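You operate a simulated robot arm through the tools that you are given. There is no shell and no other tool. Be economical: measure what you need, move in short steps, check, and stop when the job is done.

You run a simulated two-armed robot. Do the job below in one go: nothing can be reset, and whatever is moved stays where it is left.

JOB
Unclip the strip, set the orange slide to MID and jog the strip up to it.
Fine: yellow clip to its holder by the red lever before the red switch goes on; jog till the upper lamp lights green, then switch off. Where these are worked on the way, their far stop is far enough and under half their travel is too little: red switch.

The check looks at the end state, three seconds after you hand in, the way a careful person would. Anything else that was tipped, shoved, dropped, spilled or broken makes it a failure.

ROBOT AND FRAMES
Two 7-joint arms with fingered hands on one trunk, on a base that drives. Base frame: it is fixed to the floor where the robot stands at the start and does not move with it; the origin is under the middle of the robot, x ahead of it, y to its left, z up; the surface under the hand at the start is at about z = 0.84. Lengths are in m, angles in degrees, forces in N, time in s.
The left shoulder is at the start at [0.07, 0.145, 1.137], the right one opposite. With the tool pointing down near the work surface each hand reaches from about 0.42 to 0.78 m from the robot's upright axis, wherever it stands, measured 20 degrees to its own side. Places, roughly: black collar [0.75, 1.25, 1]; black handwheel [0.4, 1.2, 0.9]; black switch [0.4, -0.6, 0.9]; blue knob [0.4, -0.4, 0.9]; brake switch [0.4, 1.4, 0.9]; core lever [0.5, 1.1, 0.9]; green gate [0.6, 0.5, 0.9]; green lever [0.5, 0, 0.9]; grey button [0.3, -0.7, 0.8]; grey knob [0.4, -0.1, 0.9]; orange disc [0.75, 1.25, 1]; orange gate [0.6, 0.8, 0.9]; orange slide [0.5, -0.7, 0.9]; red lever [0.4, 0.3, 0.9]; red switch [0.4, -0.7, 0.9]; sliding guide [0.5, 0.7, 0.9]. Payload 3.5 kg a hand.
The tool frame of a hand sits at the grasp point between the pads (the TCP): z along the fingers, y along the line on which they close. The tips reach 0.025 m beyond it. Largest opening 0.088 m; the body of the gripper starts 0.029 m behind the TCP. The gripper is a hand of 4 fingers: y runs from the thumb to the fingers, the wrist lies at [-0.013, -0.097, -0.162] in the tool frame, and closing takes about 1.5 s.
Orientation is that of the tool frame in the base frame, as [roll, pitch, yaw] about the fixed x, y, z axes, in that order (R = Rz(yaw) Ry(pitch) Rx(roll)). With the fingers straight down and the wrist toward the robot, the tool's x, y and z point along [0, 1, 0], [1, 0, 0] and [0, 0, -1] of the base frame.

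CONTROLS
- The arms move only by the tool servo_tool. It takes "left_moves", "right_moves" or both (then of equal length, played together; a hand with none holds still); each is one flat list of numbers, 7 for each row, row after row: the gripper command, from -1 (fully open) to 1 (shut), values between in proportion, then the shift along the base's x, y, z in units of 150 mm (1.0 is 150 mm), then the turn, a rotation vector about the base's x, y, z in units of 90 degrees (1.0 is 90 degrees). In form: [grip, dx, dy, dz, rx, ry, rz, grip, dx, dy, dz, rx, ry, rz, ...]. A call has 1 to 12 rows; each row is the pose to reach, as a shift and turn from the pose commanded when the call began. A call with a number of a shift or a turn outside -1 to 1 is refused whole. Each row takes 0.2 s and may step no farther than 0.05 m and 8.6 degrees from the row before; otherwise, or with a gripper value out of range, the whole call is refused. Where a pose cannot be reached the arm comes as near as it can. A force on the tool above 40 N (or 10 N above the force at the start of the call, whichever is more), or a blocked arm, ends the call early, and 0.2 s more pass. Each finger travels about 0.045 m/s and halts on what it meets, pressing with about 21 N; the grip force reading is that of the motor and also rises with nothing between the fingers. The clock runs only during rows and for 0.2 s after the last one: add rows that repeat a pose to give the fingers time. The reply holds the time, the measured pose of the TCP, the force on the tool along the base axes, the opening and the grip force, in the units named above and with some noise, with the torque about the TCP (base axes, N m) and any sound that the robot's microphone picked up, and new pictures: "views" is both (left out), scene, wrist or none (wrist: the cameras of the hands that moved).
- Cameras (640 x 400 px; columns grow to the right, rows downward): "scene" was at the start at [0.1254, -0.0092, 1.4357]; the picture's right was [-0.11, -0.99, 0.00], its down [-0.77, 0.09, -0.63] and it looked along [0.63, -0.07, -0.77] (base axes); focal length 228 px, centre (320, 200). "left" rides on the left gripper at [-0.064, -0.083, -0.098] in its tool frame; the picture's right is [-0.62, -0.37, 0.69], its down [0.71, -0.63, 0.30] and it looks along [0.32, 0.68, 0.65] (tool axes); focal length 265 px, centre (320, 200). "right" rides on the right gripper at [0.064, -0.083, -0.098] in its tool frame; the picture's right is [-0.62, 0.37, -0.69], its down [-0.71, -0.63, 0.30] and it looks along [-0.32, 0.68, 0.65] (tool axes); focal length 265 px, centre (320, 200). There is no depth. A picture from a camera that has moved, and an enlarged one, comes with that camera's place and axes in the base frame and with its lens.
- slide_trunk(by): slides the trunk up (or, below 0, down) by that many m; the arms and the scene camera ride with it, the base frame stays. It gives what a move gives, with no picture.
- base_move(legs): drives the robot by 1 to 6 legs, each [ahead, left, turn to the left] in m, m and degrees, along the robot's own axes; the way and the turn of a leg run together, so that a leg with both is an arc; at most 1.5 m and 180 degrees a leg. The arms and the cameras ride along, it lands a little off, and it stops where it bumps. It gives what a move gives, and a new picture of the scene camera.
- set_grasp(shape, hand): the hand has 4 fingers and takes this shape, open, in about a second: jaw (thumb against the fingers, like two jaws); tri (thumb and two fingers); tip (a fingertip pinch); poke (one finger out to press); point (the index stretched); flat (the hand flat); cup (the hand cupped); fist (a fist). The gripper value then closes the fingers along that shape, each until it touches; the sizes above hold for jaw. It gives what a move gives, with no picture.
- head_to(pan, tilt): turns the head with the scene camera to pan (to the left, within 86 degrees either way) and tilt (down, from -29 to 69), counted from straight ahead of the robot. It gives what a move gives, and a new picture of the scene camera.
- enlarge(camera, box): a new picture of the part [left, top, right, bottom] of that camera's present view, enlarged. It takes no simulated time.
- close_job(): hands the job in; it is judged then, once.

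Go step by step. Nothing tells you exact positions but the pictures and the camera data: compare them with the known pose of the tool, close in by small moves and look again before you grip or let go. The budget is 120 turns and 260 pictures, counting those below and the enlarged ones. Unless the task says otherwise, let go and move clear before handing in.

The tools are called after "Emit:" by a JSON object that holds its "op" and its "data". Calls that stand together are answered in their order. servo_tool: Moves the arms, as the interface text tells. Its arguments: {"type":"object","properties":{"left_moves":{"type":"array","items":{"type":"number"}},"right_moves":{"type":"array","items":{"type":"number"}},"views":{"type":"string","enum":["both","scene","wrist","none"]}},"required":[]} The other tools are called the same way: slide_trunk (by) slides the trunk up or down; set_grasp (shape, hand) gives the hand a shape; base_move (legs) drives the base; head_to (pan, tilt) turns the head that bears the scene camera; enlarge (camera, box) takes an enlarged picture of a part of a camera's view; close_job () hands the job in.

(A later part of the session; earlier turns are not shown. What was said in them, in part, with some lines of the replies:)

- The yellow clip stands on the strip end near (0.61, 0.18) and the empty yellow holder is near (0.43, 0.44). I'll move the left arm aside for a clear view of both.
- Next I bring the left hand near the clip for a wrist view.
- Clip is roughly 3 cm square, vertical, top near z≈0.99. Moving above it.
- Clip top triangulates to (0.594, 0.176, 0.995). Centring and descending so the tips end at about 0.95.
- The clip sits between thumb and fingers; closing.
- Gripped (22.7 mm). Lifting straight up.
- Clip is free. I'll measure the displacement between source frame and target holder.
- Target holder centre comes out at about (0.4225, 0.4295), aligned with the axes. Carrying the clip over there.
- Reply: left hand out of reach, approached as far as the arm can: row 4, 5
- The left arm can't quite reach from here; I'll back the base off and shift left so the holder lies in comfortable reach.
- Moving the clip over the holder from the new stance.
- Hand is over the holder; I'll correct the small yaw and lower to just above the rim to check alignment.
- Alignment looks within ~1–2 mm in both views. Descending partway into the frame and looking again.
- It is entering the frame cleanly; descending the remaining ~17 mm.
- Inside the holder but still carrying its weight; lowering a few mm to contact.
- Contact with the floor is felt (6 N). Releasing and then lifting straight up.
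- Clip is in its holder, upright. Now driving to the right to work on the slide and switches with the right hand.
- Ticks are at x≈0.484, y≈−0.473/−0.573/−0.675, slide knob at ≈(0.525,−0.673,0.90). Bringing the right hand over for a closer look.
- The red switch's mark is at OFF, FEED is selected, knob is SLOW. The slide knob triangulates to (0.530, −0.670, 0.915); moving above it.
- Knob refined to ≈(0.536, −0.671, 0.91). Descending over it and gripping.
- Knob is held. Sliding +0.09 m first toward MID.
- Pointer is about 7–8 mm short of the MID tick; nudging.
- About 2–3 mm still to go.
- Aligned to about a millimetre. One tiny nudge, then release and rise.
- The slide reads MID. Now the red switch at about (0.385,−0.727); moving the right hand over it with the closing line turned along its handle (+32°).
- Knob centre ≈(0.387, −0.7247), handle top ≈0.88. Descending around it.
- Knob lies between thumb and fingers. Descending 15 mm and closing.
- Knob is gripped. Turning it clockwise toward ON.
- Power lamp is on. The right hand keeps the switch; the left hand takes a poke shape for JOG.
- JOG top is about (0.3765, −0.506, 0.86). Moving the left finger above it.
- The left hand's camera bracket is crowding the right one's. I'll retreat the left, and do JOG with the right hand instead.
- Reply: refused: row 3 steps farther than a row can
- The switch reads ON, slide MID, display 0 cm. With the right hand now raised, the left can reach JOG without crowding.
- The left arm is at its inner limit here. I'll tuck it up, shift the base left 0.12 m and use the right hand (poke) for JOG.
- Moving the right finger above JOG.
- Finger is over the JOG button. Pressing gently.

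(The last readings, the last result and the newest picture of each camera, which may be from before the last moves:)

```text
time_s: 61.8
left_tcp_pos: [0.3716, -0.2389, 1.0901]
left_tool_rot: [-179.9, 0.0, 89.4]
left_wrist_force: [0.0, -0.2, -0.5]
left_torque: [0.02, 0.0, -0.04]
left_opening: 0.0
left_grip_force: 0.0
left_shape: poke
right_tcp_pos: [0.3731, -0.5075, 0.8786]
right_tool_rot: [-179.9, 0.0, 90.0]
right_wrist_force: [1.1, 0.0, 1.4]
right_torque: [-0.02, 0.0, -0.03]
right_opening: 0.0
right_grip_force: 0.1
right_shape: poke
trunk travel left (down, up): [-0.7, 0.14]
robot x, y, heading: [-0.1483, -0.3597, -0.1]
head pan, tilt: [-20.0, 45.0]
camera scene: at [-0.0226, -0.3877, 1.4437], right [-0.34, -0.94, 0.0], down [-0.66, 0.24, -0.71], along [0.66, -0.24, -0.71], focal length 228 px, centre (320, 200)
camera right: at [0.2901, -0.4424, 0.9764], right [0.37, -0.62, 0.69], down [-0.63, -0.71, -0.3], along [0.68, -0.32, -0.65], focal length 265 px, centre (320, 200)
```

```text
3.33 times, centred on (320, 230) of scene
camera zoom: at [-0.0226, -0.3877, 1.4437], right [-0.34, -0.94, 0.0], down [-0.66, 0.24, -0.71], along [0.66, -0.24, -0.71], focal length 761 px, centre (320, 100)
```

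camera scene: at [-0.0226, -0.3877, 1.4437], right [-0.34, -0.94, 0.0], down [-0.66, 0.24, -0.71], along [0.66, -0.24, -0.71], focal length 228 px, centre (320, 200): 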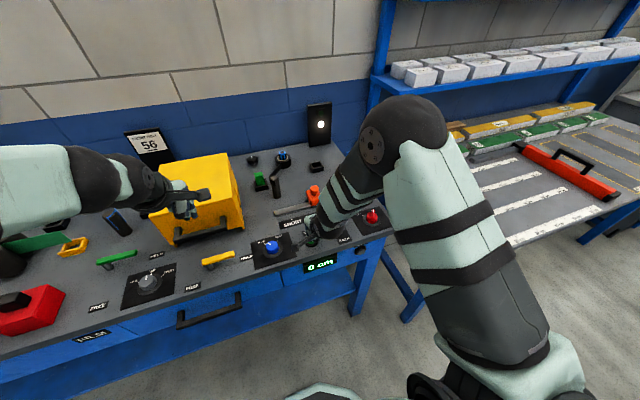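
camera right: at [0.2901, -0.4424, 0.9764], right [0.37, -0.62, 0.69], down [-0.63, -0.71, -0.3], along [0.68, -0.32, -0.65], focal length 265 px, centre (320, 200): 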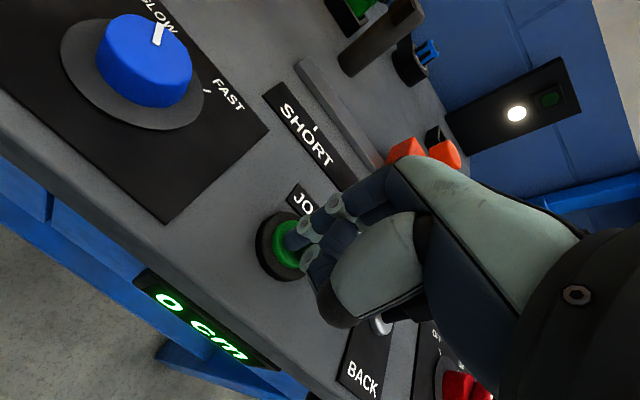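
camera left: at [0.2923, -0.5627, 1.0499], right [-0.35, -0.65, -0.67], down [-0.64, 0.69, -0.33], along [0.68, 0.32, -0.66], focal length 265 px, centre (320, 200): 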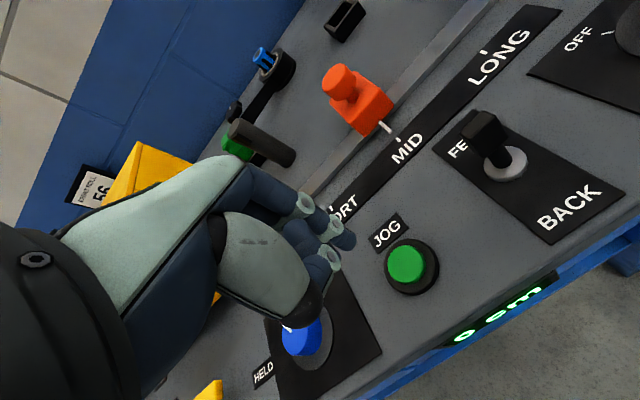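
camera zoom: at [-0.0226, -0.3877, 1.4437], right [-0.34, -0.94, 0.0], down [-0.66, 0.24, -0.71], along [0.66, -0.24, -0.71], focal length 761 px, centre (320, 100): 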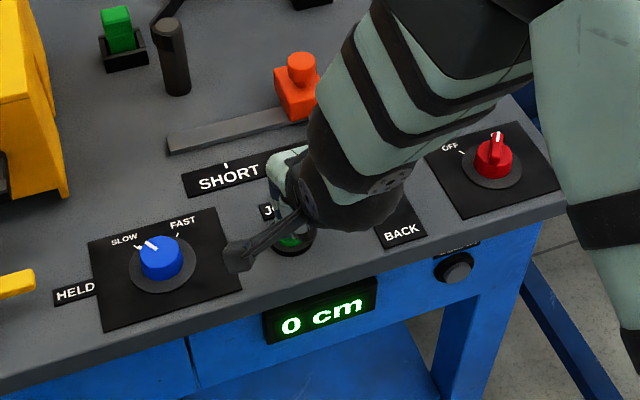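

Tip is touching the button; pressing a few mm more and holding about 1 s.

Emit:
{"op": "servo_tool", "data": {"right_moves": [-1, 0, 0, -0.02, 0, 0, 0, -1, 0, 0, -0.04, 0, 0, 0, -1, 0, 0, -0.04, 0, 0, 0, -1, 0, 0, -0.04, 0, 0, 0, -1, 0, 0, -0.04, 0, 0, 0]}}

Emit:
{"op": "enlarge", "data": {"camera": "scene", "box": [240, 170, 400, 290]}}

```text
time_s: 63.0
left_tcp_pos: [0.3711, -0.2379, 1.0909]
left_tool_rot: [-180.0, 0.0, 89.3]
left_wrist_force: [-0.1, 0.0, -0.3]
left_torque: [0.0, 0.0, 0.02]
left_opening: 0.0
left_grip_force: 0.2
left_shape: poke
right_tcp_pos: [0.3742, -0.5064, 0.8728]
right_tool_rot: [179.8, 0.0, 90.0]
right_wrist_force: [4.4, -0.6, 15.0]
right_torque: [-0.13, -0.08, 0.06]
right_opening: 0.0001
right_grip_force: 0.1
right_shape: poke
trunk travel left (down, up): [-0.7, 0.14]
robot x, y, heading: [-0.1482, -0.3594, -0.0]
head pan, tilt: [-20.0, 45.0]
heard: click
camera scene: at [-0.0237, -0.3873, 1.4439], right [-0.34, -0.94, 0.0], down [-0.66, 0.24, -0.71], along [0.66, -0.24, -0.71], focal length 228 px, centre (320, 200)
camera right: at [0.2899, -0.4423, 0.9718], right [0.36, -0.62, 0.69], down [-0.63, -0.71, -0.31], along [0.69, -0.33, -0.65], focal length 265 px, centre (320, 200)
```

scene: 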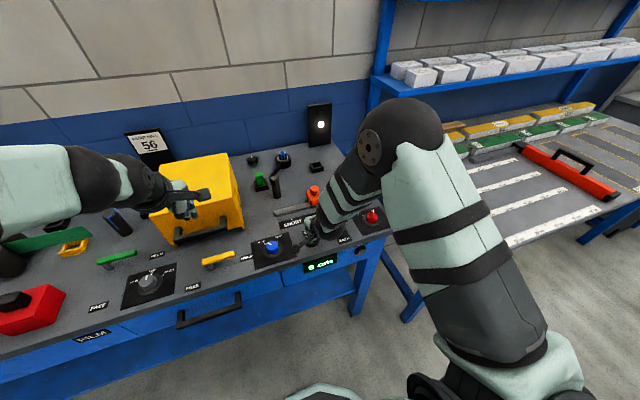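
right: 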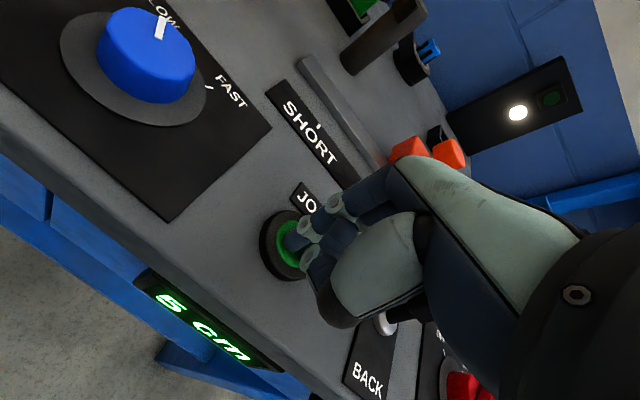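

```text
3.33 times, centred on (320, 230) of scene
camera zoom: at [-0.0237, -0.3873, 1.4439], right [-0.34, -0.94, 0.0], down [-0.66, 0.24, -0.71], along [0.66, -0.24, -0.71], focal length 761 px, centre (320, 100)
```

zoom: 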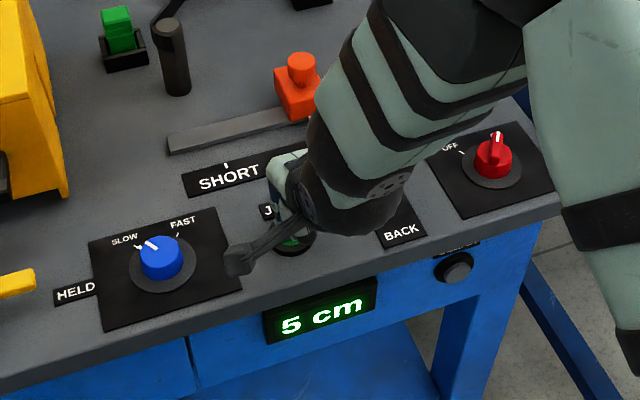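

Display counts 5 cm with power lamp on; jogging feeds the strip. Holding on.

Emit:
{"op": "servo_tool", "data": {"right_moves": [-1, 0, 0, 0, 0, 0, 0, -1, 0, 0, 0, 0, 0, 0, -1, 0, 0, 0, 0, 0, 0, -1, 0, 0, 0, 0, 0, 0, -1, 0, 0, 0, 0, 0, 0, -1, 0, 0, 0, 0, 0, 0, -1, 0, 0, 0, 0, 0, 0, -1, 0, 0, 0, 0, 0, 0, -1, 0, 0, 0, 0, 0, 0, -1, 0, 0, 0, 0, 0, 0], "views": "both"}}

Emit:
{"op": "enlarge", "data": {"camera": "scene", "box": [0, 110, 360, 290]}}

```text
time_s: 65.2
left_tcp_pos: [0.3713, -0.2379, 1.0901]
left_tool_rot: [179.9, 0.0, 89.3]
left_wrist_force: [0.2, 0.2, 0.2]
left_torque: [0.02, 0.01, -0.03]
left_opening: 0.0001
left_grip_force: 0.1
left_shape: poke
right_tcp_pos: [0.3725, -0.5067, 0.8725]
right_tool_rot: [179.9, -0.1, 90.1]
right_wrist_force: [5.9, -1.2, 19.9]
right_torque: [-0.12, -0.16, 0.02]
right_opening: 0.0001
right_grip_force: 0.0
right_shape: poke
trunk travel left (down, up): [-0.7, 0.14]
robot x, y, heading: [-0.146, -0.3566, -0.3]
head pan, tilt: [-20.0, 45.0]
camera scene: at [-0.0241, -0.3873, 1.4438], right [-0.34, -0.94, 0.0], down [-0.66, 0.24, -0.71], along [0.66, -0.24, -0.71], focal length 228 px, centre (320, 200)
camera right: at [0.2892, -0.4422, 0.9716], right [0.37, -0.62, 0.69], down [-0.63, -0.71, -0.31], along [0.69, -0.32, -0.65], focal length 265 px, centre (320, 200)
```

scene: 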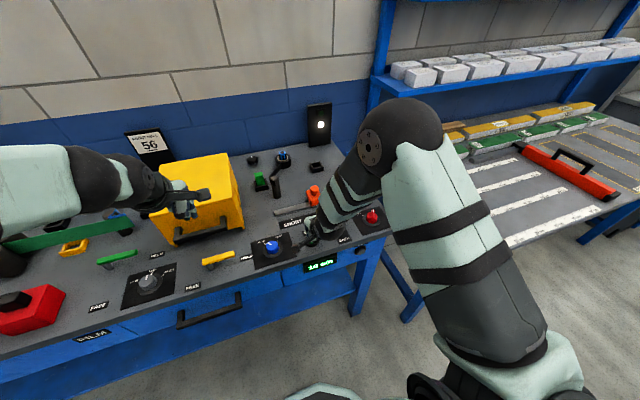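
right: 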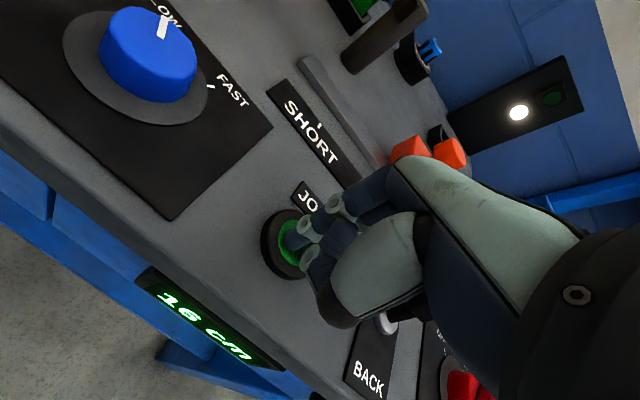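

```text
1.78 times, centred on (180, 200) of scene
camera zoom: at [-0.0241, -0.3873, 1.4438], right [-0.34, -0.94, 0.0], down [-0.66, 0.24, -0.71], along [0.66, -0.24, -0.71], focal length 406 px, centre (569, 200)
```

zoom: 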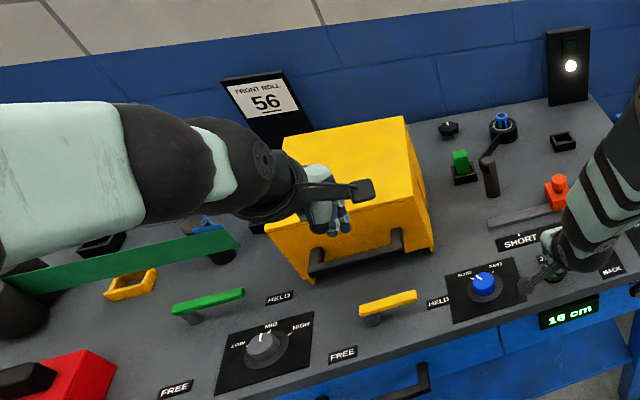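

16 cm and the strip is advancing straight. Continuing.

Emit:
{"op": "servo_tool", "data": {"right_moves": [-1, 0, 0, 0, 0, 0, 0, -1, 0, 0, 0, 0, 0, 0, -1, 0, 0, 0, 0, 0, 0, -1, 0, 0, 0, 0, 0, 0, -1, 0, 0, 0, 0, 0, 0, -1, 0, 0, 0, 0, 0, 0, -1, 0, 0, 0, 0, 0, 0, -1, 0, 0, 0, 0, 0, 0, -1, 0, 0, 0, 0, 0, 0, -1, 0, 0, 0, 0, 0, 0, -1, 0, 0, 0, 0, 0, 0, -1, 0, 0, 0, 0, 0, 0], "views": "both"}}

Emit:
{"op": "enlarge", "data": {"camera": "scene", "box": [0, 110, 360, 290]}}

```text
time_s: 67.8
left_tcp_pos: [0.3708, -0.2373, 1.0906]
left_tool_rot: [-180.0, 0.0, 89.4]
left_wrist_force: [-0.1, 0.0, 0.4]
left_torque: [-0.02, -0.01, 0.02]
left_opening: 0.0
left_grip_force: 0.0
left_shape: poke
right_tcp_pos: [0.3734, -0.5066, 0.8714]
right_tool_rot: [179.9, 0.1, 90.0]
right_wrist_force: [6.1, -2.1, 20.4]
right_torque: [-0.11, -0.17, 0.0]
right_opening: 0.0
right_grip_force: 0.1
right_shape: poke
trunk travel left (down, up): [-0.7, 0.14]
robot x, y, heading: [-0.1499, -0.3595, -0.1]
head pan, tilt: [-20.0, 45.0]
camera scene: at [-0.0241, -0.3873, 1.4438], right [-0.34, -0.94, 0.0], down [-0.66, 0.24, -0.71], along [0.66, -0.24, -0.71], focal length 228 px, centre (320, 200)
camera right: at [0.2892, -0.4422, 0.9716], right [0.37, -0.62, 0.69], down [-0.63, -0.71, -0.31], along [0.69, -0.32, -0.65], focal length 265 px, centre (320, 200)
```

scene: 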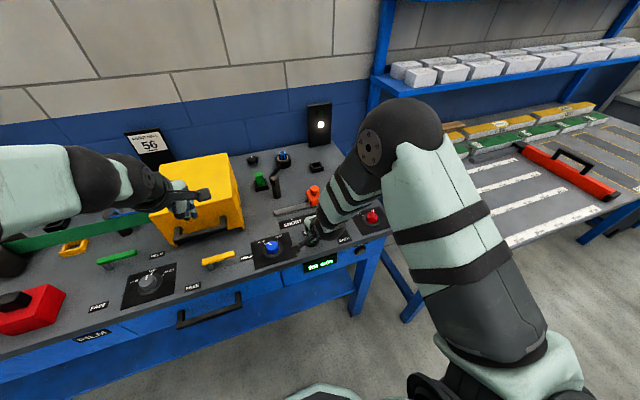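
right: 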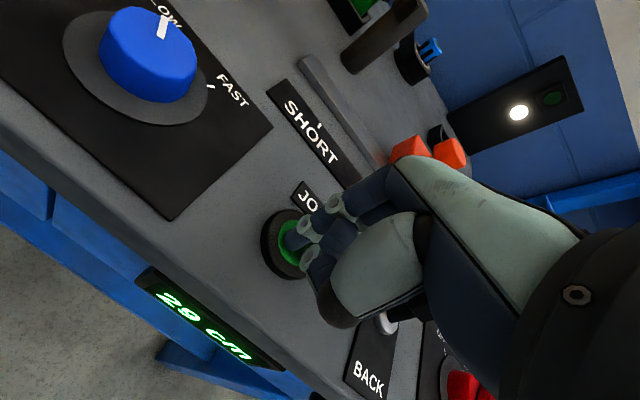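

```text
1.78 times, centred on (180, 200) of scene
camera zoom: at [-0.0241, -0.3873, 1.4438], right [-0.34, -0.94, 0.0], down [-0.66, 0.24, -0.71], along [0.66, -0.24, -0.71], focal length 406 px, centre (569, 200)
```

zoom: 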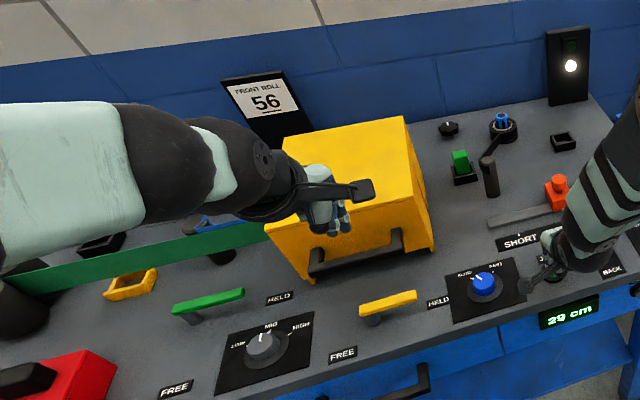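

29 cm and the strip has entered the yellow box. Continuing.

Emit:
{"op": "servo_tool", "data": {"right_moves": [-1, 0, 0, 0, 0, 0, 0, -1, 0, 0, 0, 0, 0, 0, -1, 0, 0, 0, 0, 0, 0, -1, 0, 0, 0, 0, 0, 0, -1, 0, 0, 0, 0, 0, 0, -1, 0, 0, 0, 0, 0, 0, -1, 0, 0, 0, 0, 0, 0, -1, 0, 0, 0, 0, 0, 0, -1, 0, 0, 0, 0, 0, 0, -1, 0, 0, 0, 0, 0, 0, -1, 0, 0, 0, 0, 0, 0, -1, 0, 0, 0, 0, 0, 0], "views": "both"}}

Emit:
{"op": "enlarge", "data": {"camera": "scene", "box": [200, 90, 360, 290]}}

```text
time_s: 70.4
left_tcp_pos: [0.3705, -0.2376, 1.0914]
left_tool_rot: [179.9, 0.0, 89.2]
left_wrist_force: [0.3, -0.6, 0.9]
left_torque: [0.0, -0.03, 0.01]
left_opening: 0.0
left_grip_force: 0.0
left_shape: poke
right_tcp_pos: [0.3732, -0.5072, 0.873]
right_tool_rot: [179.8, 0.0, 90.0]
right_wrist_force: [5.8, -1.9, 20.0]
right_torque: [-0.12, -0.15, 0.0]
right_opening: 0.0001
right_grip_force: 0.0
right_shape: poke
trunk travel left (down, up): [-0.7, 0.14]
robot x, y, heading: [-0.1459, -0.3567, 0.0]
head pan, tilt: [-20.0, 45.0]
camera scene: at [-0.0241, -0.3873, 1.4438], right [-0.34, -0.94, 0.0], down [-0.66, 0.24, -0.71], along [0.66, -0.24, -0.71], focal length 228 px, centre (320, 200)
camera right: at [0.2892, -0.4422, 0.9716], right [0.37, -0.62, 0.69], down [-0.63, -0.71, -0.31], along [0.69, -0.32, -0.65], focal length 265 px, centre (320, 200)
```

scene: 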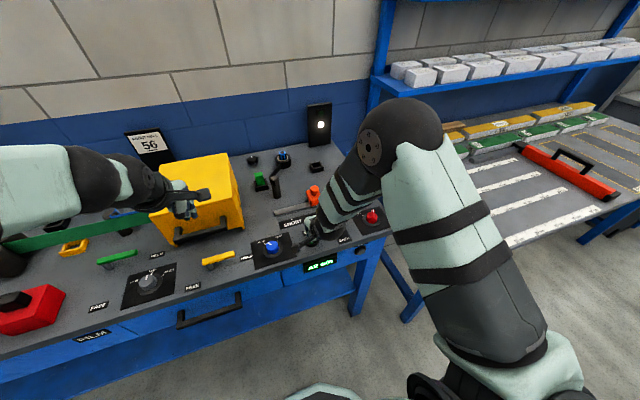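
right: 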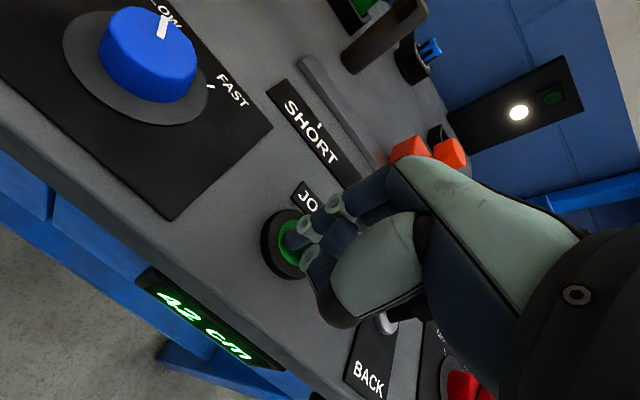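

```text
2.00 times, centred on (280, 190) of scene
camera zoom: at [-0.0241, -0.3873, 1.4438], right [-0.34, -0.94, 0.0], down [-0.66, 0.24, -0.71], along [0.66, -0.24, -0.71], focal length 456 px, centre (400, 220)
```

zoom: 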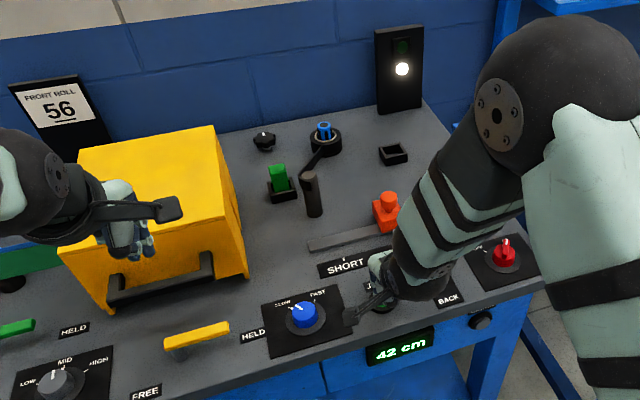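

42 cm. Continuing in slightly shorter holds and watching the upper lamp.

Emit:
{"op": "servo_tool", "data": {"right_moves": [-1, 0, 0, 0, 0, 0, 0, -1, 0, 0, 0, 0, 0, 0, -1, 0, 0, 0, 0, 0, 0, -1, 0, 0, 0, 0, 0, 0, -1, 0, 0, 0, 0, 0, 0, -1, 0, 0, 0, 0, 0, 0, -1, 0, 0, 0, 0, 0, 0, -1, 0, 0, 0, 0, 0, 0, -1, 0, 0, 0, 0, 0, 0, -1, 0, 0, 0, 0, 0, 0], "views": "none"}}

Emit:
{"op": "enlarge", "data": {"camera": "scene", "box": [200, 90, 360, 290]}}

```text
time_s: 72.6
left_tcp_pos: [0.3713, -0.2383, 1.0903]
left_tool_rot: [179.8, 0.0, 89.3]
left_wrist_force: [0.7, 0.3, 0.0]
left_torque: [-0.03, -0.02, 0.04]
left_opening: 0.0
left_grip_force: 0.0
left_shape: poke
right_tcp_pos: [0.3727, -0.5072, 0.8711]
right_tool_rot: [179.9, -0.1, 90.0]
right_wrist_force: [6.6, -2.0, 20.5]
right_torque: [-0.12, -0.15, 0.0]
right_opening: 0.0
right_grip_force: 0.0
right_shape: poke
trunk travel left (down, up): [-0.7, 0.14]
robot x, y, heading: [-0.1473, -0.3635, -0.1]
head pan, tilt: [-20.0, 45.0]
```

```text
2.00 times, centred on (280, 190) of scene
camera zoom: at [-0.0241, -0.3873, 1.4438], right [-0.34, -0.94, 0.0], down [-0.66, 0.24, -0.71], along [0.66, -0.24, -0.71], focal length 456 px, centre (400, 220)
```

zoom: 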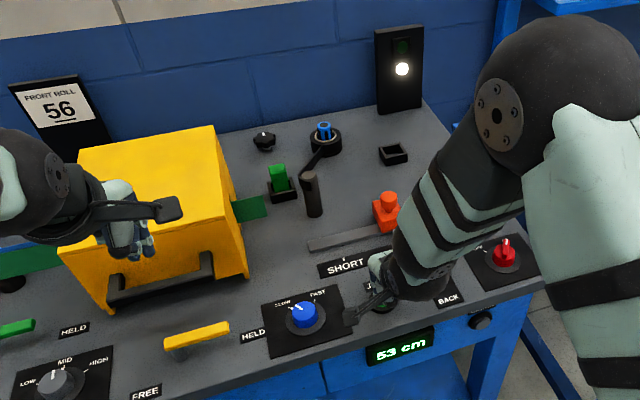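

53 cm; strip end has emerged right of the box. The upper lamp is still off. Continuing in short holds.

Emit:
{"op": "servo_tool", "data": {"right_moves": [-1, 0, 0, 0, 0, 0, 0, -1, 0, 0, 0, 0, 0, 0, -1, 0, 0, 0, 0, 0, 0, -1, 0, 0, 0, 0, 0, 0], "views": "none"}}

Emit:
{"op": "enlarge", "data": {"camera": "scene", "box": [220, 90, 350, 270]}}

```text
time_s: 73.6
left_tcp_pos: [0.3709, -0.2367, 1.0903]
left_tool_rot: [180.0, 0.0, 89.3]
left_wrist_force: [-0.9, -1.0, -0.1]
left_torque: [0.01, -0.05, 0.01]
left_opening: 0.0001
left_grip_force: 0.2
left_shape: poke
right_tcp_pos: [0.3731, -0.5067, 0.8724]
right_tool_rot: [179.9, 0.0, 90.0]
right_wrist_force: [5.8, -1.5, 19.7]
right_torque: [-0.09, -0.15, 0.03]
right_opening: 0.0001
right_grip_force: 0.1
right_shape: poke
trunk travel left (down, up): [-0.7, 0.14]
robot x, y, heading: [-0.1499, -0.3624, -0.3]
head pan, tilt: [-20.0, 45.0]
```

```text
2.22 times, centred on (285, 180) of scene
camera zoom: at [-0.0241, -0.3873, 1.4438], right [-0.34, -0.94, 0.0], down [-0.66, 0.24, -0.71], along [0.66, -0.24, -0.71], focal length 507 px, centre (398, 244)
```

zoom: 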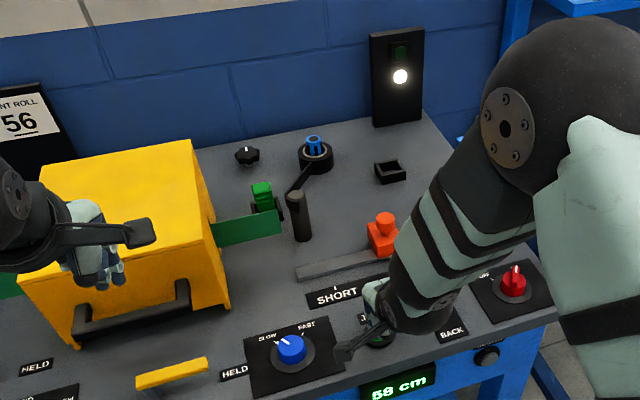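

Emit:
{"op": "servo_tool", "data": {"right_moves": [-1, 0, 0, 0, 0, 0, 0, -1, 0, 0, 0, 0, 0, 0, -1, 0, 0, 0, 0, 0, 0, -1, 0, 0, 0, 0, 0, 0], "views": "none"}}

Emit:
{"op": "enlarge", "data": {"camera": "scene", "box": [220, 90, 350, 270]}}

```text
time_s: 74.6
left_tcp_pos: [0.372, -0.2375, 1.0912]
left_tool_rot: [179.9, 0.1, 89.3]
left_wrist_force: [-0.1, -0.1, 0.0]
left_torque: [0.01, 0.02, -0.01]
left_opening: 0.0002
left_grip_force: 0.0
left_shape: poke
right_tcp_pos: [0.3724, -0.5071, 0.873]
right_tool_rot: [179.9, 0.0, 90.0]
right_wrist_force: [5.6, -2.1, 20.7]
right_torque: [-0.14, -0.13, 0.01]
right_opening: 0.0
right_grip_force: 0.0
right_shape: poke
trunk travel left (down, up): [-0.7, 0.14]
robot x, y, heading: [-0.1475, -0.3593, -0.2]
head pan, tilt: [-20.0, 45.0]
```

```text
2.22 times, centred on (285, 180) of scene
camera zoom: at [-0.0241, -0.3873, 1.4438], right [-0.34, -0.94, 0.0], down [-0.66, 0.24, -0.71], along [0.66, -0.24, -0.71], focal length 507 px, centre (398, 244)
```

zoom: 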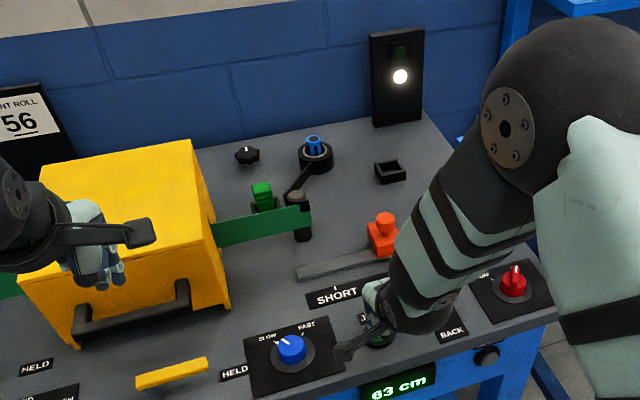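

63 cm; it passes in front of the post. Going on.

Emit:
{"op": "servo_tool", "data": {"right_moves": [-1, 0, 0, 0, 0, 0, 0, -1, 0, 0, 0, 0, 0, 0, -1, 0, 0, 0, 0, 0, 0, -1, 0, 0, 0, 0, 0, 0], "views": "none"}}

Emit:
{"op": "enlarge", "data": {"camera": "scene", "box": [220, 90, 350, 270]}}

```text
time_s: 75.6
left_tcp_pos: [0.3719, -0.2383, 1.0905]
left_tool_rot: [179.9, 0.0, 89.4]
left_wrist_force: [-0.2, -0.3, -0.2]
left_torque: [-0.02, -0.01, 0.0]
left_opening: 0.0
left_grip_force: 0.1
left_shape: poke
right_tcp_pos: [0.3731, -0.5067, 0.8726]
right_tool_rot: [179.9, -0.1, 90.1]
right_wrist_force: [5.5, -2.2, 20.4]
right_torque: [-0.09, -0.17, 0.0]
right_opening: 0.0
right_grip_force: 0.1
right_shape: poke
trunk travel left (down, up): [-0.7, 0.14]
robot x, y, heading: [-0.15, -0.3584, -0.3]
head pan, tilt: [-20.0, 45.0]
```

```text
2.22 times, centred on (285, 180) of scene
camera zoom: at [-0.0241, -0.3873, 1.4438], right [-0.34, -0.94, 0.0], down [-0.66, 0.24, -0.71], along [0.66, -0.24, -0.71], focal length 507 px, centre (398, 244)
```

zoom: 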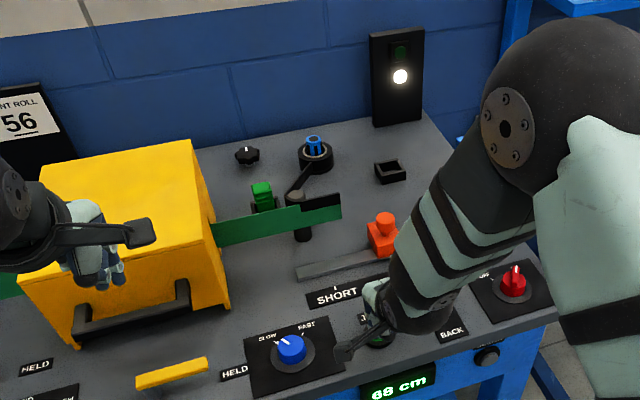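

68 cm; nearly there. Two more short rows.

Emit:
{"op": "servo_tool", "data": {"right_moves": [-1, 0, 0, 0, 0, 0, 0], "views": "none"}}

Emit:
{"op": "enlarge", "data": {"camera": "scene", "box": [220, 90, 350, 270]}}

```text
time_s: 76.0
left_tcp_pos: [0.3708, -0.2373, 1.0912]
left_tool_rot: [180.0, 0.0, 89.3]
left_wrist_force: [0.2, -0.3, -0.7]
left_torque: [0.05, 0.02, 0.03]
left_opening: 0.0
left_grip_force: 0.0
left_shape: poke
right_tcp_pos: [0.3731, -0.5071, 0.873]
right_tool_rot: [179.8, 0.1, 90.0]
right_wrist_force: [5.6, -2.8, 21.0]
right_torque: [-0.1, -0.17, 0.04]
right_opening: 0.0
right_grip_force: 0.1
right_shape: poke
trunk travel left (down, up): [-0.7, 0.14]
robot x, y, heading: [-0.1468, -0.3604, 0.1]
head pan, tilt: [-20.0, 45.0]
```

```text
2.22 times, centred on (285, 180) of scene
camera zoom: at [-0.0241, -0.3873, 1.4438], right [-0.34, -0.94, 0.0], down [-0.66, 0.24, -0.71], along [0.66, -0.24, -0.71], focal length 507 px, centre (398, 244)
```

zoom: 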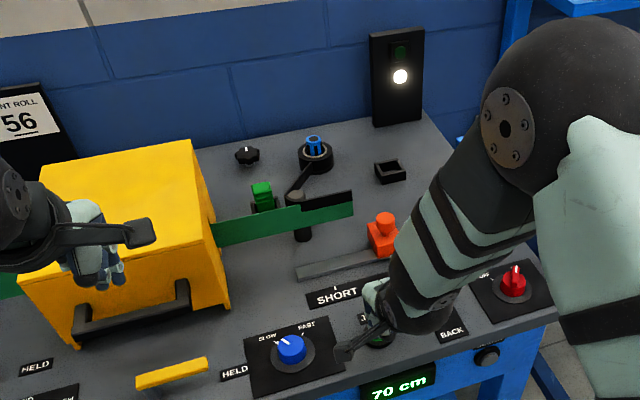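

70 cm. One more row.

Emit:
{"op": "servo_tool", "data": {"right_moves": [-1, 0, 0, 0, 0, 0, 0], "views": "none"}}

Emit:
{"op": "enlarge", "data": {"camera": "scene", "box": [220, 90, 350, 270]}}

```text
time_s: 76.4
left_tcp_pos: [0.3717, -0.2384, 1.0923]
left_tool_rot: [179.9, -0.1, 89.3]
left_wrist_force: [0.8, -0.3, 0.5]
left_torque: [0.01, 0.02, -0.04]
left_opening: 0.0001
left_grip_force: 0.0
left_shape: poke
right_tcp_pos: [0.3727, -0.5072, 0.8724]
right_tool_rot: [180.0, 0.0, 90.0]
right_wrist_force: [6.5, -1.2, 20.4]
right_torque: [-0.11, -0.19, -0.01]
right_opening: 0.0
right_grip_force: 0.0
right_shape: poke
trunk travel left (down, up): [-0.7, 0.14]
robot x, y, heading: [-0.1499, -0.3616, 0.0]
head pan, tilt: [-20.0, 45.0]
```

```text
2.22 times, centred on (285, 180) of scene
camera zoom: at [-0.0241, -0.3873, 1.4438], right [-0.34, -0.94, 0.0], down [-0.66, 0.24, -0.71], along [0.66, -0.24, -0.71], focal length 507 px, centre (398, 244)
```

zoom: 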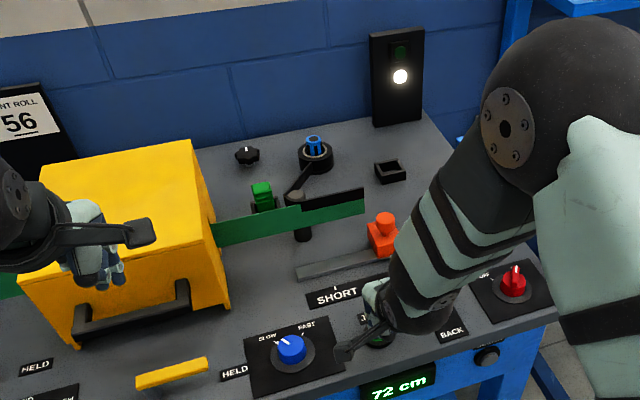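

72 cm; switching to brief taps. Releasing first.

Emit:
{"op": "servo_tool", "data": {"right_moves": [-1, 0, 0, 0.06, 0, 0, 0], "views": "none"}}

Emit:
{"op": "enlarge", "data": {"camera": "scene", "box": [220, 90, 350, 270]}}

```text
time_s: 76.8
left_tcp_pos: [0.3725, -0.2378, 1.0896]
left_tool_rot: [-179.9, 0.1, 89.3]
left_wrist_force: [0.0, 1.3, -0.5]
left_torque: [0.02, 0.02, 0.03]
left_opening: 0.0
left_grip_force: 0.0
left_shape: poke
right_tcp_pos: [0.3711, -0.5045, 0.8774]
right_tool_rot: [-179.4, 0.0, 90.1]
right_wrist_force: [-0.3, 1.0, 0.6]
right_torque: [0.01, -0.02, 0.0]
right_opening: 0.0003
right_grip_force: 0.1
right_shape: poke
trunk travel left (down, up): [-0.7, 0.14]
robot x, y, heading: [-0.1454, -0.3591, -0.1]
head pan, tilt: [-20.0, 45.0]
```

```text
2.22 times, centred on (285, 180) of scene
camera zoom: at [-0.0222, -0.3878, 1.4432], right [-0.34, -0.94, 0.0], down [-0.66, 0.24, -0.71], along [0.66, -0.24, -0.71], focal length 507 px, centre (398, 244)
```

zoom: 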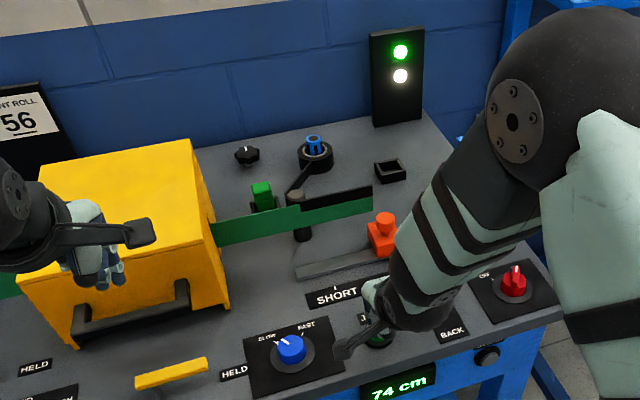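

The upper lamp is green at 74 cm and the button is released. Raising the right hand clear.

Emit:
{"op": "servo_tool", "data": {"right_moves": [-1, 0, 0, 0.3, 0, 0, 0, -1, 0, 0, 0.6, 0, 0, 0, -1, 0, 0, 0.9, 0, 0, 0, -1, 0, 0, 1, 0, 0, 0], "views": "scene"}}

Emit:
{"op": "set_grasp", "data": {"hand": "right", "shape": "jaw"}}

Emit:
{"op": "enlarge", "data": {"camera": "scene", "box": [220, 90, 380, 270]}}

```text
time_s: 77.8
left_tcp_pos: [0.3729, -0.2372, 1.0899]
left_tool_rot: [-180.0, 0.0, 89.2]
left_wrist_force: [-0.2, 1.2, -0.5]
left_torque: [0.02, 0.05, -0.04]
left_opening: 0.0
left_grip_force: 0.1
left_shape: poke
right_tcp_pos: [0.3753, -0.5065, 1.0307]
right_tool_rot: [-180.0, 0.0, 90.0]
right_wrist_force: [-0.1, -0.3, 0.0]
right_torque: [0.0, 0.02, 0.03]
right_opening: 0.0
right_grip_force: 0.0
right_shape: poke
trunk travel left (down, up): [-0.7, 0.14]
robot x, y, heading: [-0.1503, -0.3587, -0.0]
head pan, tilt: [-20.0, 45.0]
camera scene: at [-0.0226, -0.3878, 1.4436], right [-0.34, -0.94, 0.0], down [-0.66, 0.24, -0.71], along [0.66, -0.24, -0.71], focal length 228 px, centre (320, 200)
```

scene: 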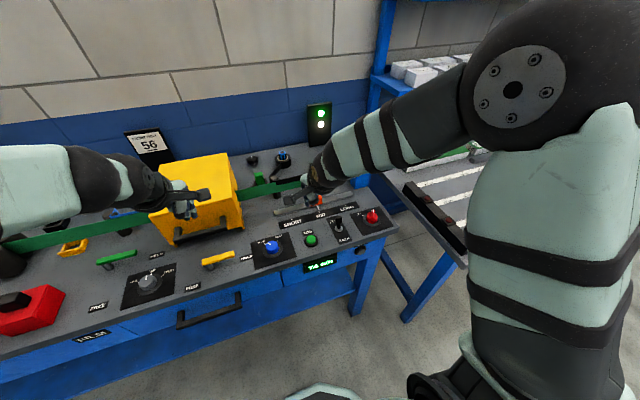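

```text
time_s: 78.7
left_tcp_pos: [0.3718, -0.2395, 1.09]
left_tool_rot: [180.0, 0.0, 89.3]
left_wrist_force: [-0.1, 0.2, -0.2]
left_torque: [-0.02, 0.03, -0.01]
left_opening: 0.0
left_grip_force: 0.0
left_shape: poke
right_tcp_pos: [0.3762, -0.5071, 1.031]
right_tool_rot: [179.9, 0.0, 90.0]
right_wrist_force: [0.2, -0.2, -0.5]
right_torque: [0.03, 0.01, 0.04]
right_opening: 0.0876
right_grip_force: 0.1
right_shape: jaw
trunk travel left (down, up): [-0.7, 0.14]
robot x, y, heading: [-0.1461, -0.357, -0.0]
head pan, tilt: [-20.0, 45.0]
```

```text
2.22 times, centred on (300, 180) of scene
camera zoom: at [-0.0222, -0.3878, 1.4436], right [-0.34, -0.94, 0.0], down [-0.66, 0.24, -0.71], along [0.66, -0.24, -0.71], focal length 507 px, centre (364, 244)
```

zoom: 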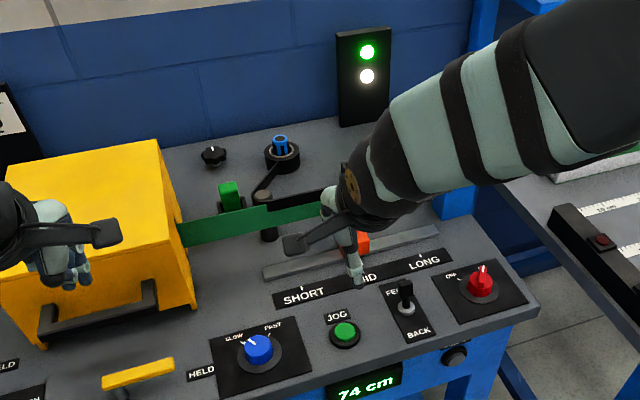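

Stopped at 74 cm with green lit. Returning to the red switch to turn it off.

Emit:
{"op": "servo_tool", "data": {"right_moves": [-1, 0.02, -0.25, 0, 0, 0, -0.09, -1, 0.04, -0.5, 0, 0, 0, -0.18, -1, 0.06, -0.75, 0, 0, 0, -0.27, -1, 0.075, -1, 0, 0, 0, -0.355], "views": "none"}}

Emit:
{"op": "servo_tool", "data": {"right_moves": [-1, 0, -0.25, 0, 0, 0, 0, -1, 0, -0.45, 0, 0, 0, 0, -1, 0, -0.45, -0.3, 0, 0, 0, -1, 0, -0.45, -0.6, 0, 0, 0, -1, 0, -0.45, -0.85, 0, 0, 0, -1, 0, -0.45, -0.85, 0, 0, 0]}}

Emit:
{"op": "enlarge", "data": {"camera": "right", "box": [200, 160, 400, 360]}}

Emit:
{"op": "enlarge", "data": {"camera": "scene", "box": [310, 160, 420, 250]}}

```text
time_s: 79.7
left_tcp_pos: [0.3716, -0.2384, 1.0895]
left_tool_rot: [180.0, 0.0, 89.3]
left_wrist_force: [0.1, 0.9, -0.9]
left_torque: [-0.01, -0.01, 0.03]
left_opening: 0.0
left_grip_force: 0.0
left_shape: poke
right_tcp_pos: [0.3863, -0.657, 1.0295]
right_tool_rot: [-179.9, 0.0, 57.9]
right_wrist_force: [0.5, -0.8, -0.4]
right_torque: [0.03, 0.01, 0.0]
right_opening: 0.088
right_grip_force: 0.1
right_shape: jaw
trunk travel left (down, up): [-0.7, 0.14]
robot x, y, heading: [-0.1463, -0.3592, -0.1]
head pan, tilt: [-20.0, 45.0]
```

```text
time_s: 81.1
left_tcp_pos: [0.3723, -0.2369, 1.0903]
left_tool_rot: [-179.9, 0.0, 89.4]
left_wrist_force: [-0.4, 0.0, 1.0]
left_torque: [0.01, 0.03, 0.0]
left_opening: 0.0001
left_grip_force: 0.0
left_shape: poke
right_tcp_pos: [0.3839, -0.7248, 0.9018]
right_tool_rot: [-180.0, -0.1, 58.1]
right_wrist_force: [-0.2, -0.3, -0.6]
right_torque: [-0.01, 0.01, -0.01]
right_opening: 0.0883
right_grip_force: 0.1
right_shape: jaw
trunk travel left (down, up): [-0.7, 0.14]
robot x, y, heading: [-0.1471, -0.3584, -0.2]
head pan, tilt: [-20.0, 45.0]
camera scene: at [-0.0226, -0.3872, 1.4437], right [-0.34, -0.94, 0.0], down [-0.66, 0.24, -0.71], along [0.66, -0.24, -0.71], focal length 228 px, centre (320, 200)
camera right: at [0.3461, -0.6254, 1.0012], right [-0.02, -0.72, 0.69], down [-0.91, -0.27, -0.3], along [0.41, -0.64, -0.65], focal length 265 px, centre (320, 200)
```

scene: 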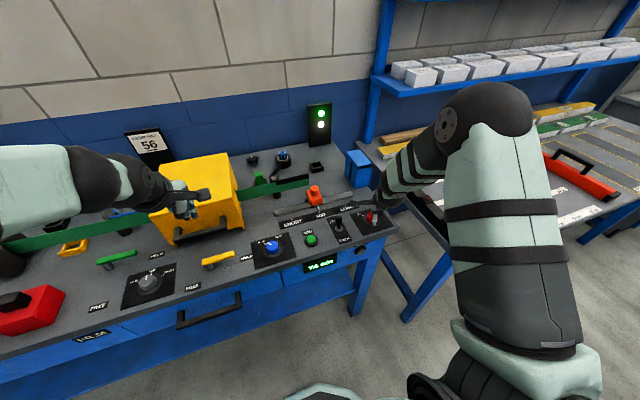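
right: 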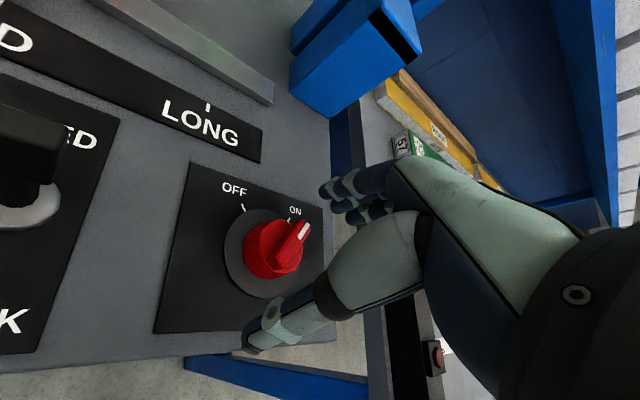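

```text
2.00 times, centred on (300, 260) of right
camera zoom: at [0.3461, -0.6254, 1.0012], right [-0.02, -0.72, 0.69], down [-0.91, -0.27, -0.3], along [0.41, -0.64, -0.65], focal length 531 px, centre (360, 80)
```

zoom: 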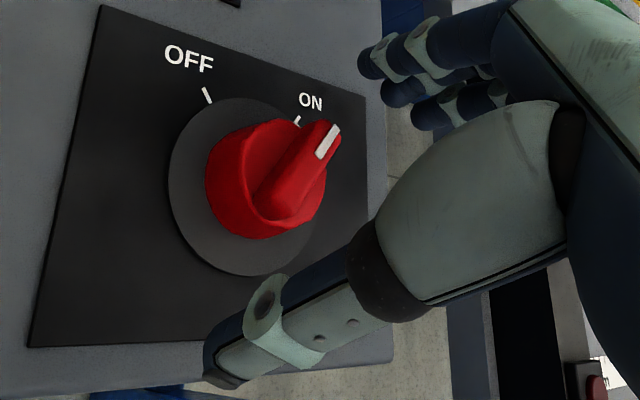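

```text
4.44 times, centred on (365, 205) of scene
camera zoom: at [-0.0226, -0.3872, 1.4437], right [-0.34, -0.94, 0.0], down [-0.66, 0.24, -0.71], along [0.66, -0.24, -0.71], focal length 1014 px, centre (120, 178)
```

zoom: 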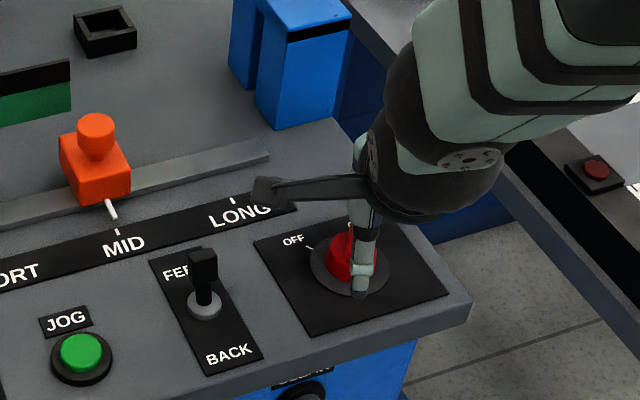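

Same relative placement as before. Descending, closing, then turning counter-clockwise to OFF.

Emit:
{"op": "servo_tool", "data": {"right_moves": [-1, 0.005, 0.01, -0.095, 0, 0, 0, -0.6, 0.005, 0.01, -0.095, 0, 0, 0, -0.2, 0.005, 0.01, -0.095, 0, 0, 0, 0.2, 0.005, 0.01, -0.095, 0, 0, 0, 0.6, 0.005, 0.01, -0.095, 0, 0, 0, 1, 0.005, 0.01, -0.095, 0, 0, 0, 1, 0.005, 0.01, -0.095, 0, 0, 0, 1, 0.005, 0.01, -0.095, 0, 0, 0, 1, 0.005, 0.01, -0.095, 0, 0, 0], "views": "none"}}

Emit:
{"op": "servo_tool", "data": {"right_moves": [1, 0, 0, 0, 0, 0, 0.08, 1, 0, 0, 0, 0, 0, 0.16, 1, 0, 0, 0, 0, 0, 0.24, 1, 0, 0, 0, 0, 0, 0.32, 1, 0, 0, 0, 0, 0, 0.4, 1, 0, 0, 0, 0, 0, 0.48, 1, 0, 0, 0, 0, 0, 0.56, 1, 0, 0, 0, 0, 0, 0.64, 1, 0, 0, 0, 0, 0, 0.71, 1, 0, 0, 0, 0, 0, 0.71]}}

Emit:
{"op": "enlarge", "data": {"camera": "scene", "box": [240, 90, 420, 290]}}

```text
time_s: 83.1
left_tcp_pos: [0.3725, -0.2377, 1.0891]
left_tool_rot: [180.0, 0.0, 89.3]
left_wrist_force: [1.2, 0.1, 0.4]
left_torque: [0.01, 0.02, -0.01]
left_opening: 0.0001
left_grip_force: 0.1
left_shape: poke
right_tcp_pos: [0.3853, -0.7241, 0.8879]
right_tool_rot: [-179.9, 0.1, 58.0]
right_wrist_force: [-1.7, -0.1, -1.0]
right_torque: [-0.08, -0.02, -0.04]
right_opening: 0.0296
right_grip_force: 21.5
right_shape: jaw
trunk travel left (down, up): [-0.7, 0.14]
robot x, y, heading: [-0.1487, -0.3591, -0.2]
head pan, tilt: [-20.0, 45.0]
```

```text
time_s: 85.3
left_tcp_pos: [0.373, -0.2405, 1.0906]
left_tool_rot: [-180.0, -0.2, 89.4]
left_wrist_force: [-0.5, 0.1, 0.2]
left_torque: [0.02, 0.0, 0.01]
left_opening: 0.0
left_grip_force: 0.0
left_shape: poke
right_tcp_pos: [0.3849, -0.7269, 0.8884]
right_tool_rot: [-180.0, 0.1, 121.8]
right_wrist_force: [1.7, -12.6, 2.3]
right_torque: [-0.18, -0.11, -0.2]
right_opening: 0.0288
right_grip_force: 20.6
right_shape: jaw
trunk travel left (down, up): [-0.7, 0.14]
robot x, y, heading: [-0.1466, -0.3582, -0.3]
head pan, tilt: [-20.0, 45.0]
camera scene: at [-0.022, -0.3906, 1.4436], right [-0.34, -0.94, 0.0], down [-0.66, 0.25, -0.71], along [0.66, -0.24, -0.71], focal length 228 px, centre (320, 200)
camera right: at [0.2805, -0.7154, 0.9865], right [0.64, -0.33, 0.69], down [-0.16, -0.94, -0.3], along [0.75, 0.09, -0.65], focal length 265 px, centre (320, 200)
```

scene: 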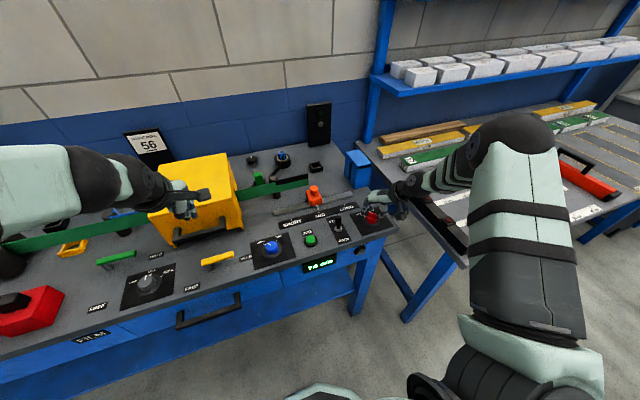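
right: 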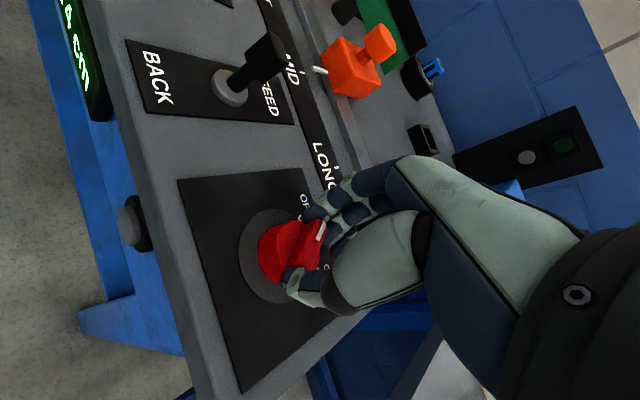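

```text
2.00 times, centred on (330, 190) of scene
camera zoom: at [-0.022, -0.3906, 1.4436], right [-0.34, -0.94, 0.0], down [-0.66, 0.25, -0.71], along [0.66, -0.24, -0.71], focal length 456 px, centre (300, 220)
```

zoom: 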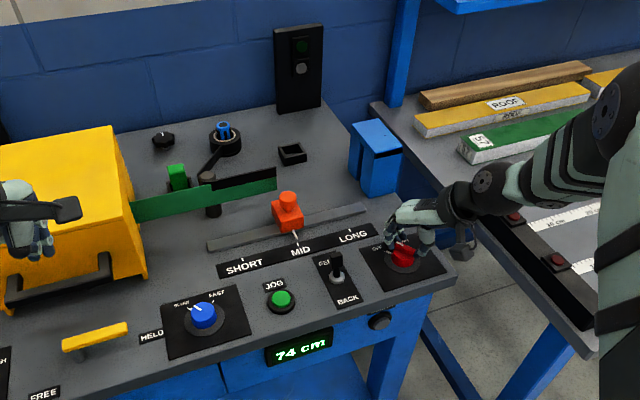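

Both lamps are out, so power is off. Releasing and lifting clear.

Emit:
{"op": "servo_tool", "data": {"right_moves": [0.5, 0, 0, 0, 0, 0, 0, 0, 0, 0, 0, 0, 0, 0, -0.5, 0, 0, 0, 0, 0, 0, -1, 0, 0, 0, 0, 0, 0, -1, 0, 0, 0, 0, 0, 0, -1, 0, 0, 0, 0, 0, 0, -1, 0, 0, 0, 0, 0, 0, -1, 0, 0, 0.2, 0, 0, 0, -1, 0, 0, 0.5, 0, 0, 0, -1, 0, 0, 0.8, 0, 0, 0, -1, 0, 0, 1, 0, 0, 0], "views": "scene"}}

Emit:
{"op": "enlarge", "data": {"camera": "scene", "box": [240, 150, 400, 280]}}

Emit:
{"op": "head_to", "data": {"pan": 40, "tilt": 40}}

Emit:
{"op": "enlarge", "data": {"camera": "scene", "box": [160, 120, 480, 320]}}

```text
time_s: 87.7
left_tcp_pos: [0.3724, -0.238, 1.089]
left_tool_rot: [180.0, -0.1, 89.2]
left_wrist_force: [0.2, 0.4, 0.2]
left_torque: [0.02, -0.01, 0.01]
left_opening: 0.0001
left_grip_force: 0.1
left_shape: poke
right_tcp_pos: [0.3859, -0.7228, 1.0414]
right_tool_rot: [180.0, 0.0, 121.9]
right_wrist_force: [0.2, -1.1, 0.1]
right_torque: [0.02, -0.01, 0.0]
right_opening: 0.0872
right_grip_force: 0.1
right_shape: jaw
trunk travel left (down, up): [-0.7, 0.14]
robot x, y, heading: [-0.1483, -0.3625, 0.0]
head pan, tilt: [-20.0, 45.0]
camera scene: at [-0.0228, -0.3874, 1.4436], right [-0.34, -0.94, 0.0], down [-0.66, 0.24, -0.71], along [0.66, -0.24, -0.71], focal length 228 px, centre (320, 200)
```

scene: 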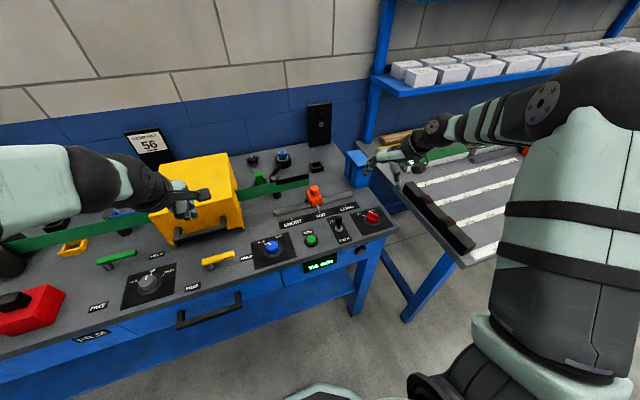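

```text
3.08 times, centred on (320, 215) of scene
camera zoom: at [-0.0228, -0.3874, 1.4436], right [-0.34, -0.94, 0.0], down [-0.66, 0.24, -0.71], along [0.66, -0.24, -0.71], focal length 702 px, centre (320, 154)
```

zoom: 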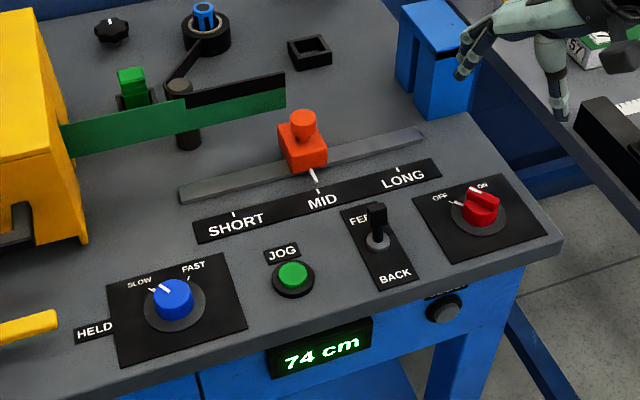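

```text
time_s: 89.0
left_tcp_pos: [0.3719, -0.2375, 1.09]
left_tool_rot: [-179.9, 0.1, 89.3]
left_wrist_force: [1.2, 0.4, -0.2]
left_torque: [0.03, 0.04, 0.01]
left_opening: 0.0
left_grip_force: 0.0
left_shape: poke
right_tcp_pos: [0.387, -0.725, 1.0383]
right_tool_rot: [-180.0, 0.1, 121.9]
right_wrist_force: [0.3, 0.0, 0.3]
right_torque: [0.02, 0.03, -0.02]
right_opening: 0.0875
right_grip_force: 0.1
right_shape: jaw
trunk travel left (down, up): [-0.7, 0.14]
robot x, y, heading: [-0.1448, -0.3567, -0.2]
head pan, tilt: [40.0, 40.0]
camera scene: at [-0.0331, -0.3055, 1.4509], right [0.64, -0.77, 0.0], down [-0.49, -0.41, -0.77], along [0.59, 0.49, -0.64], focal length 228 px, centre (320, 200)
```

scene: 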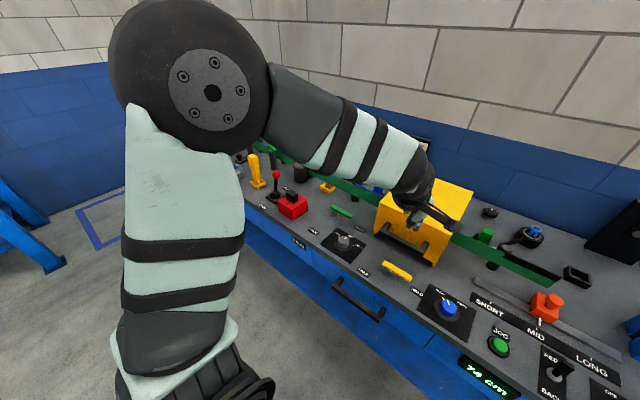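

```text
2.00 times, centred on (320, 220) of scene
camera zoom: at [-0.0331, -0.3055, 1.4509], right [0.64, -0.77, 0.0], down [-0.49, -0.41, -0.77], along [0.59, 0.49, -0.64], focal length 456 px, centre (320, 160)
```

zoom: 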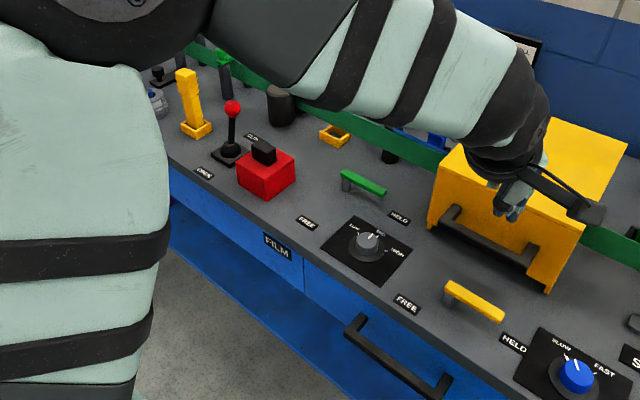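

Clip is in its holder, slide reads MID, the strip stopped at 74 cm where the upper lamp went green, and the red switch is at OFF with both hands clear. Handing in.

Emit:
{"op": "close_job", "data": {}}

```text
The job is handed in.
```

The job is handed in, and nothing else on the bench was disturbed that I could see:
- **Clip:** the yellow clip is in its holder by the red lever, placed there before the red switch went on.
- **Slide:** the orange slide is at MID.
- **Strip:** it is jogged to 74 cm, where the upper lamp lit green.
- **Red switch:** it is back at OFF, with both lamps out.
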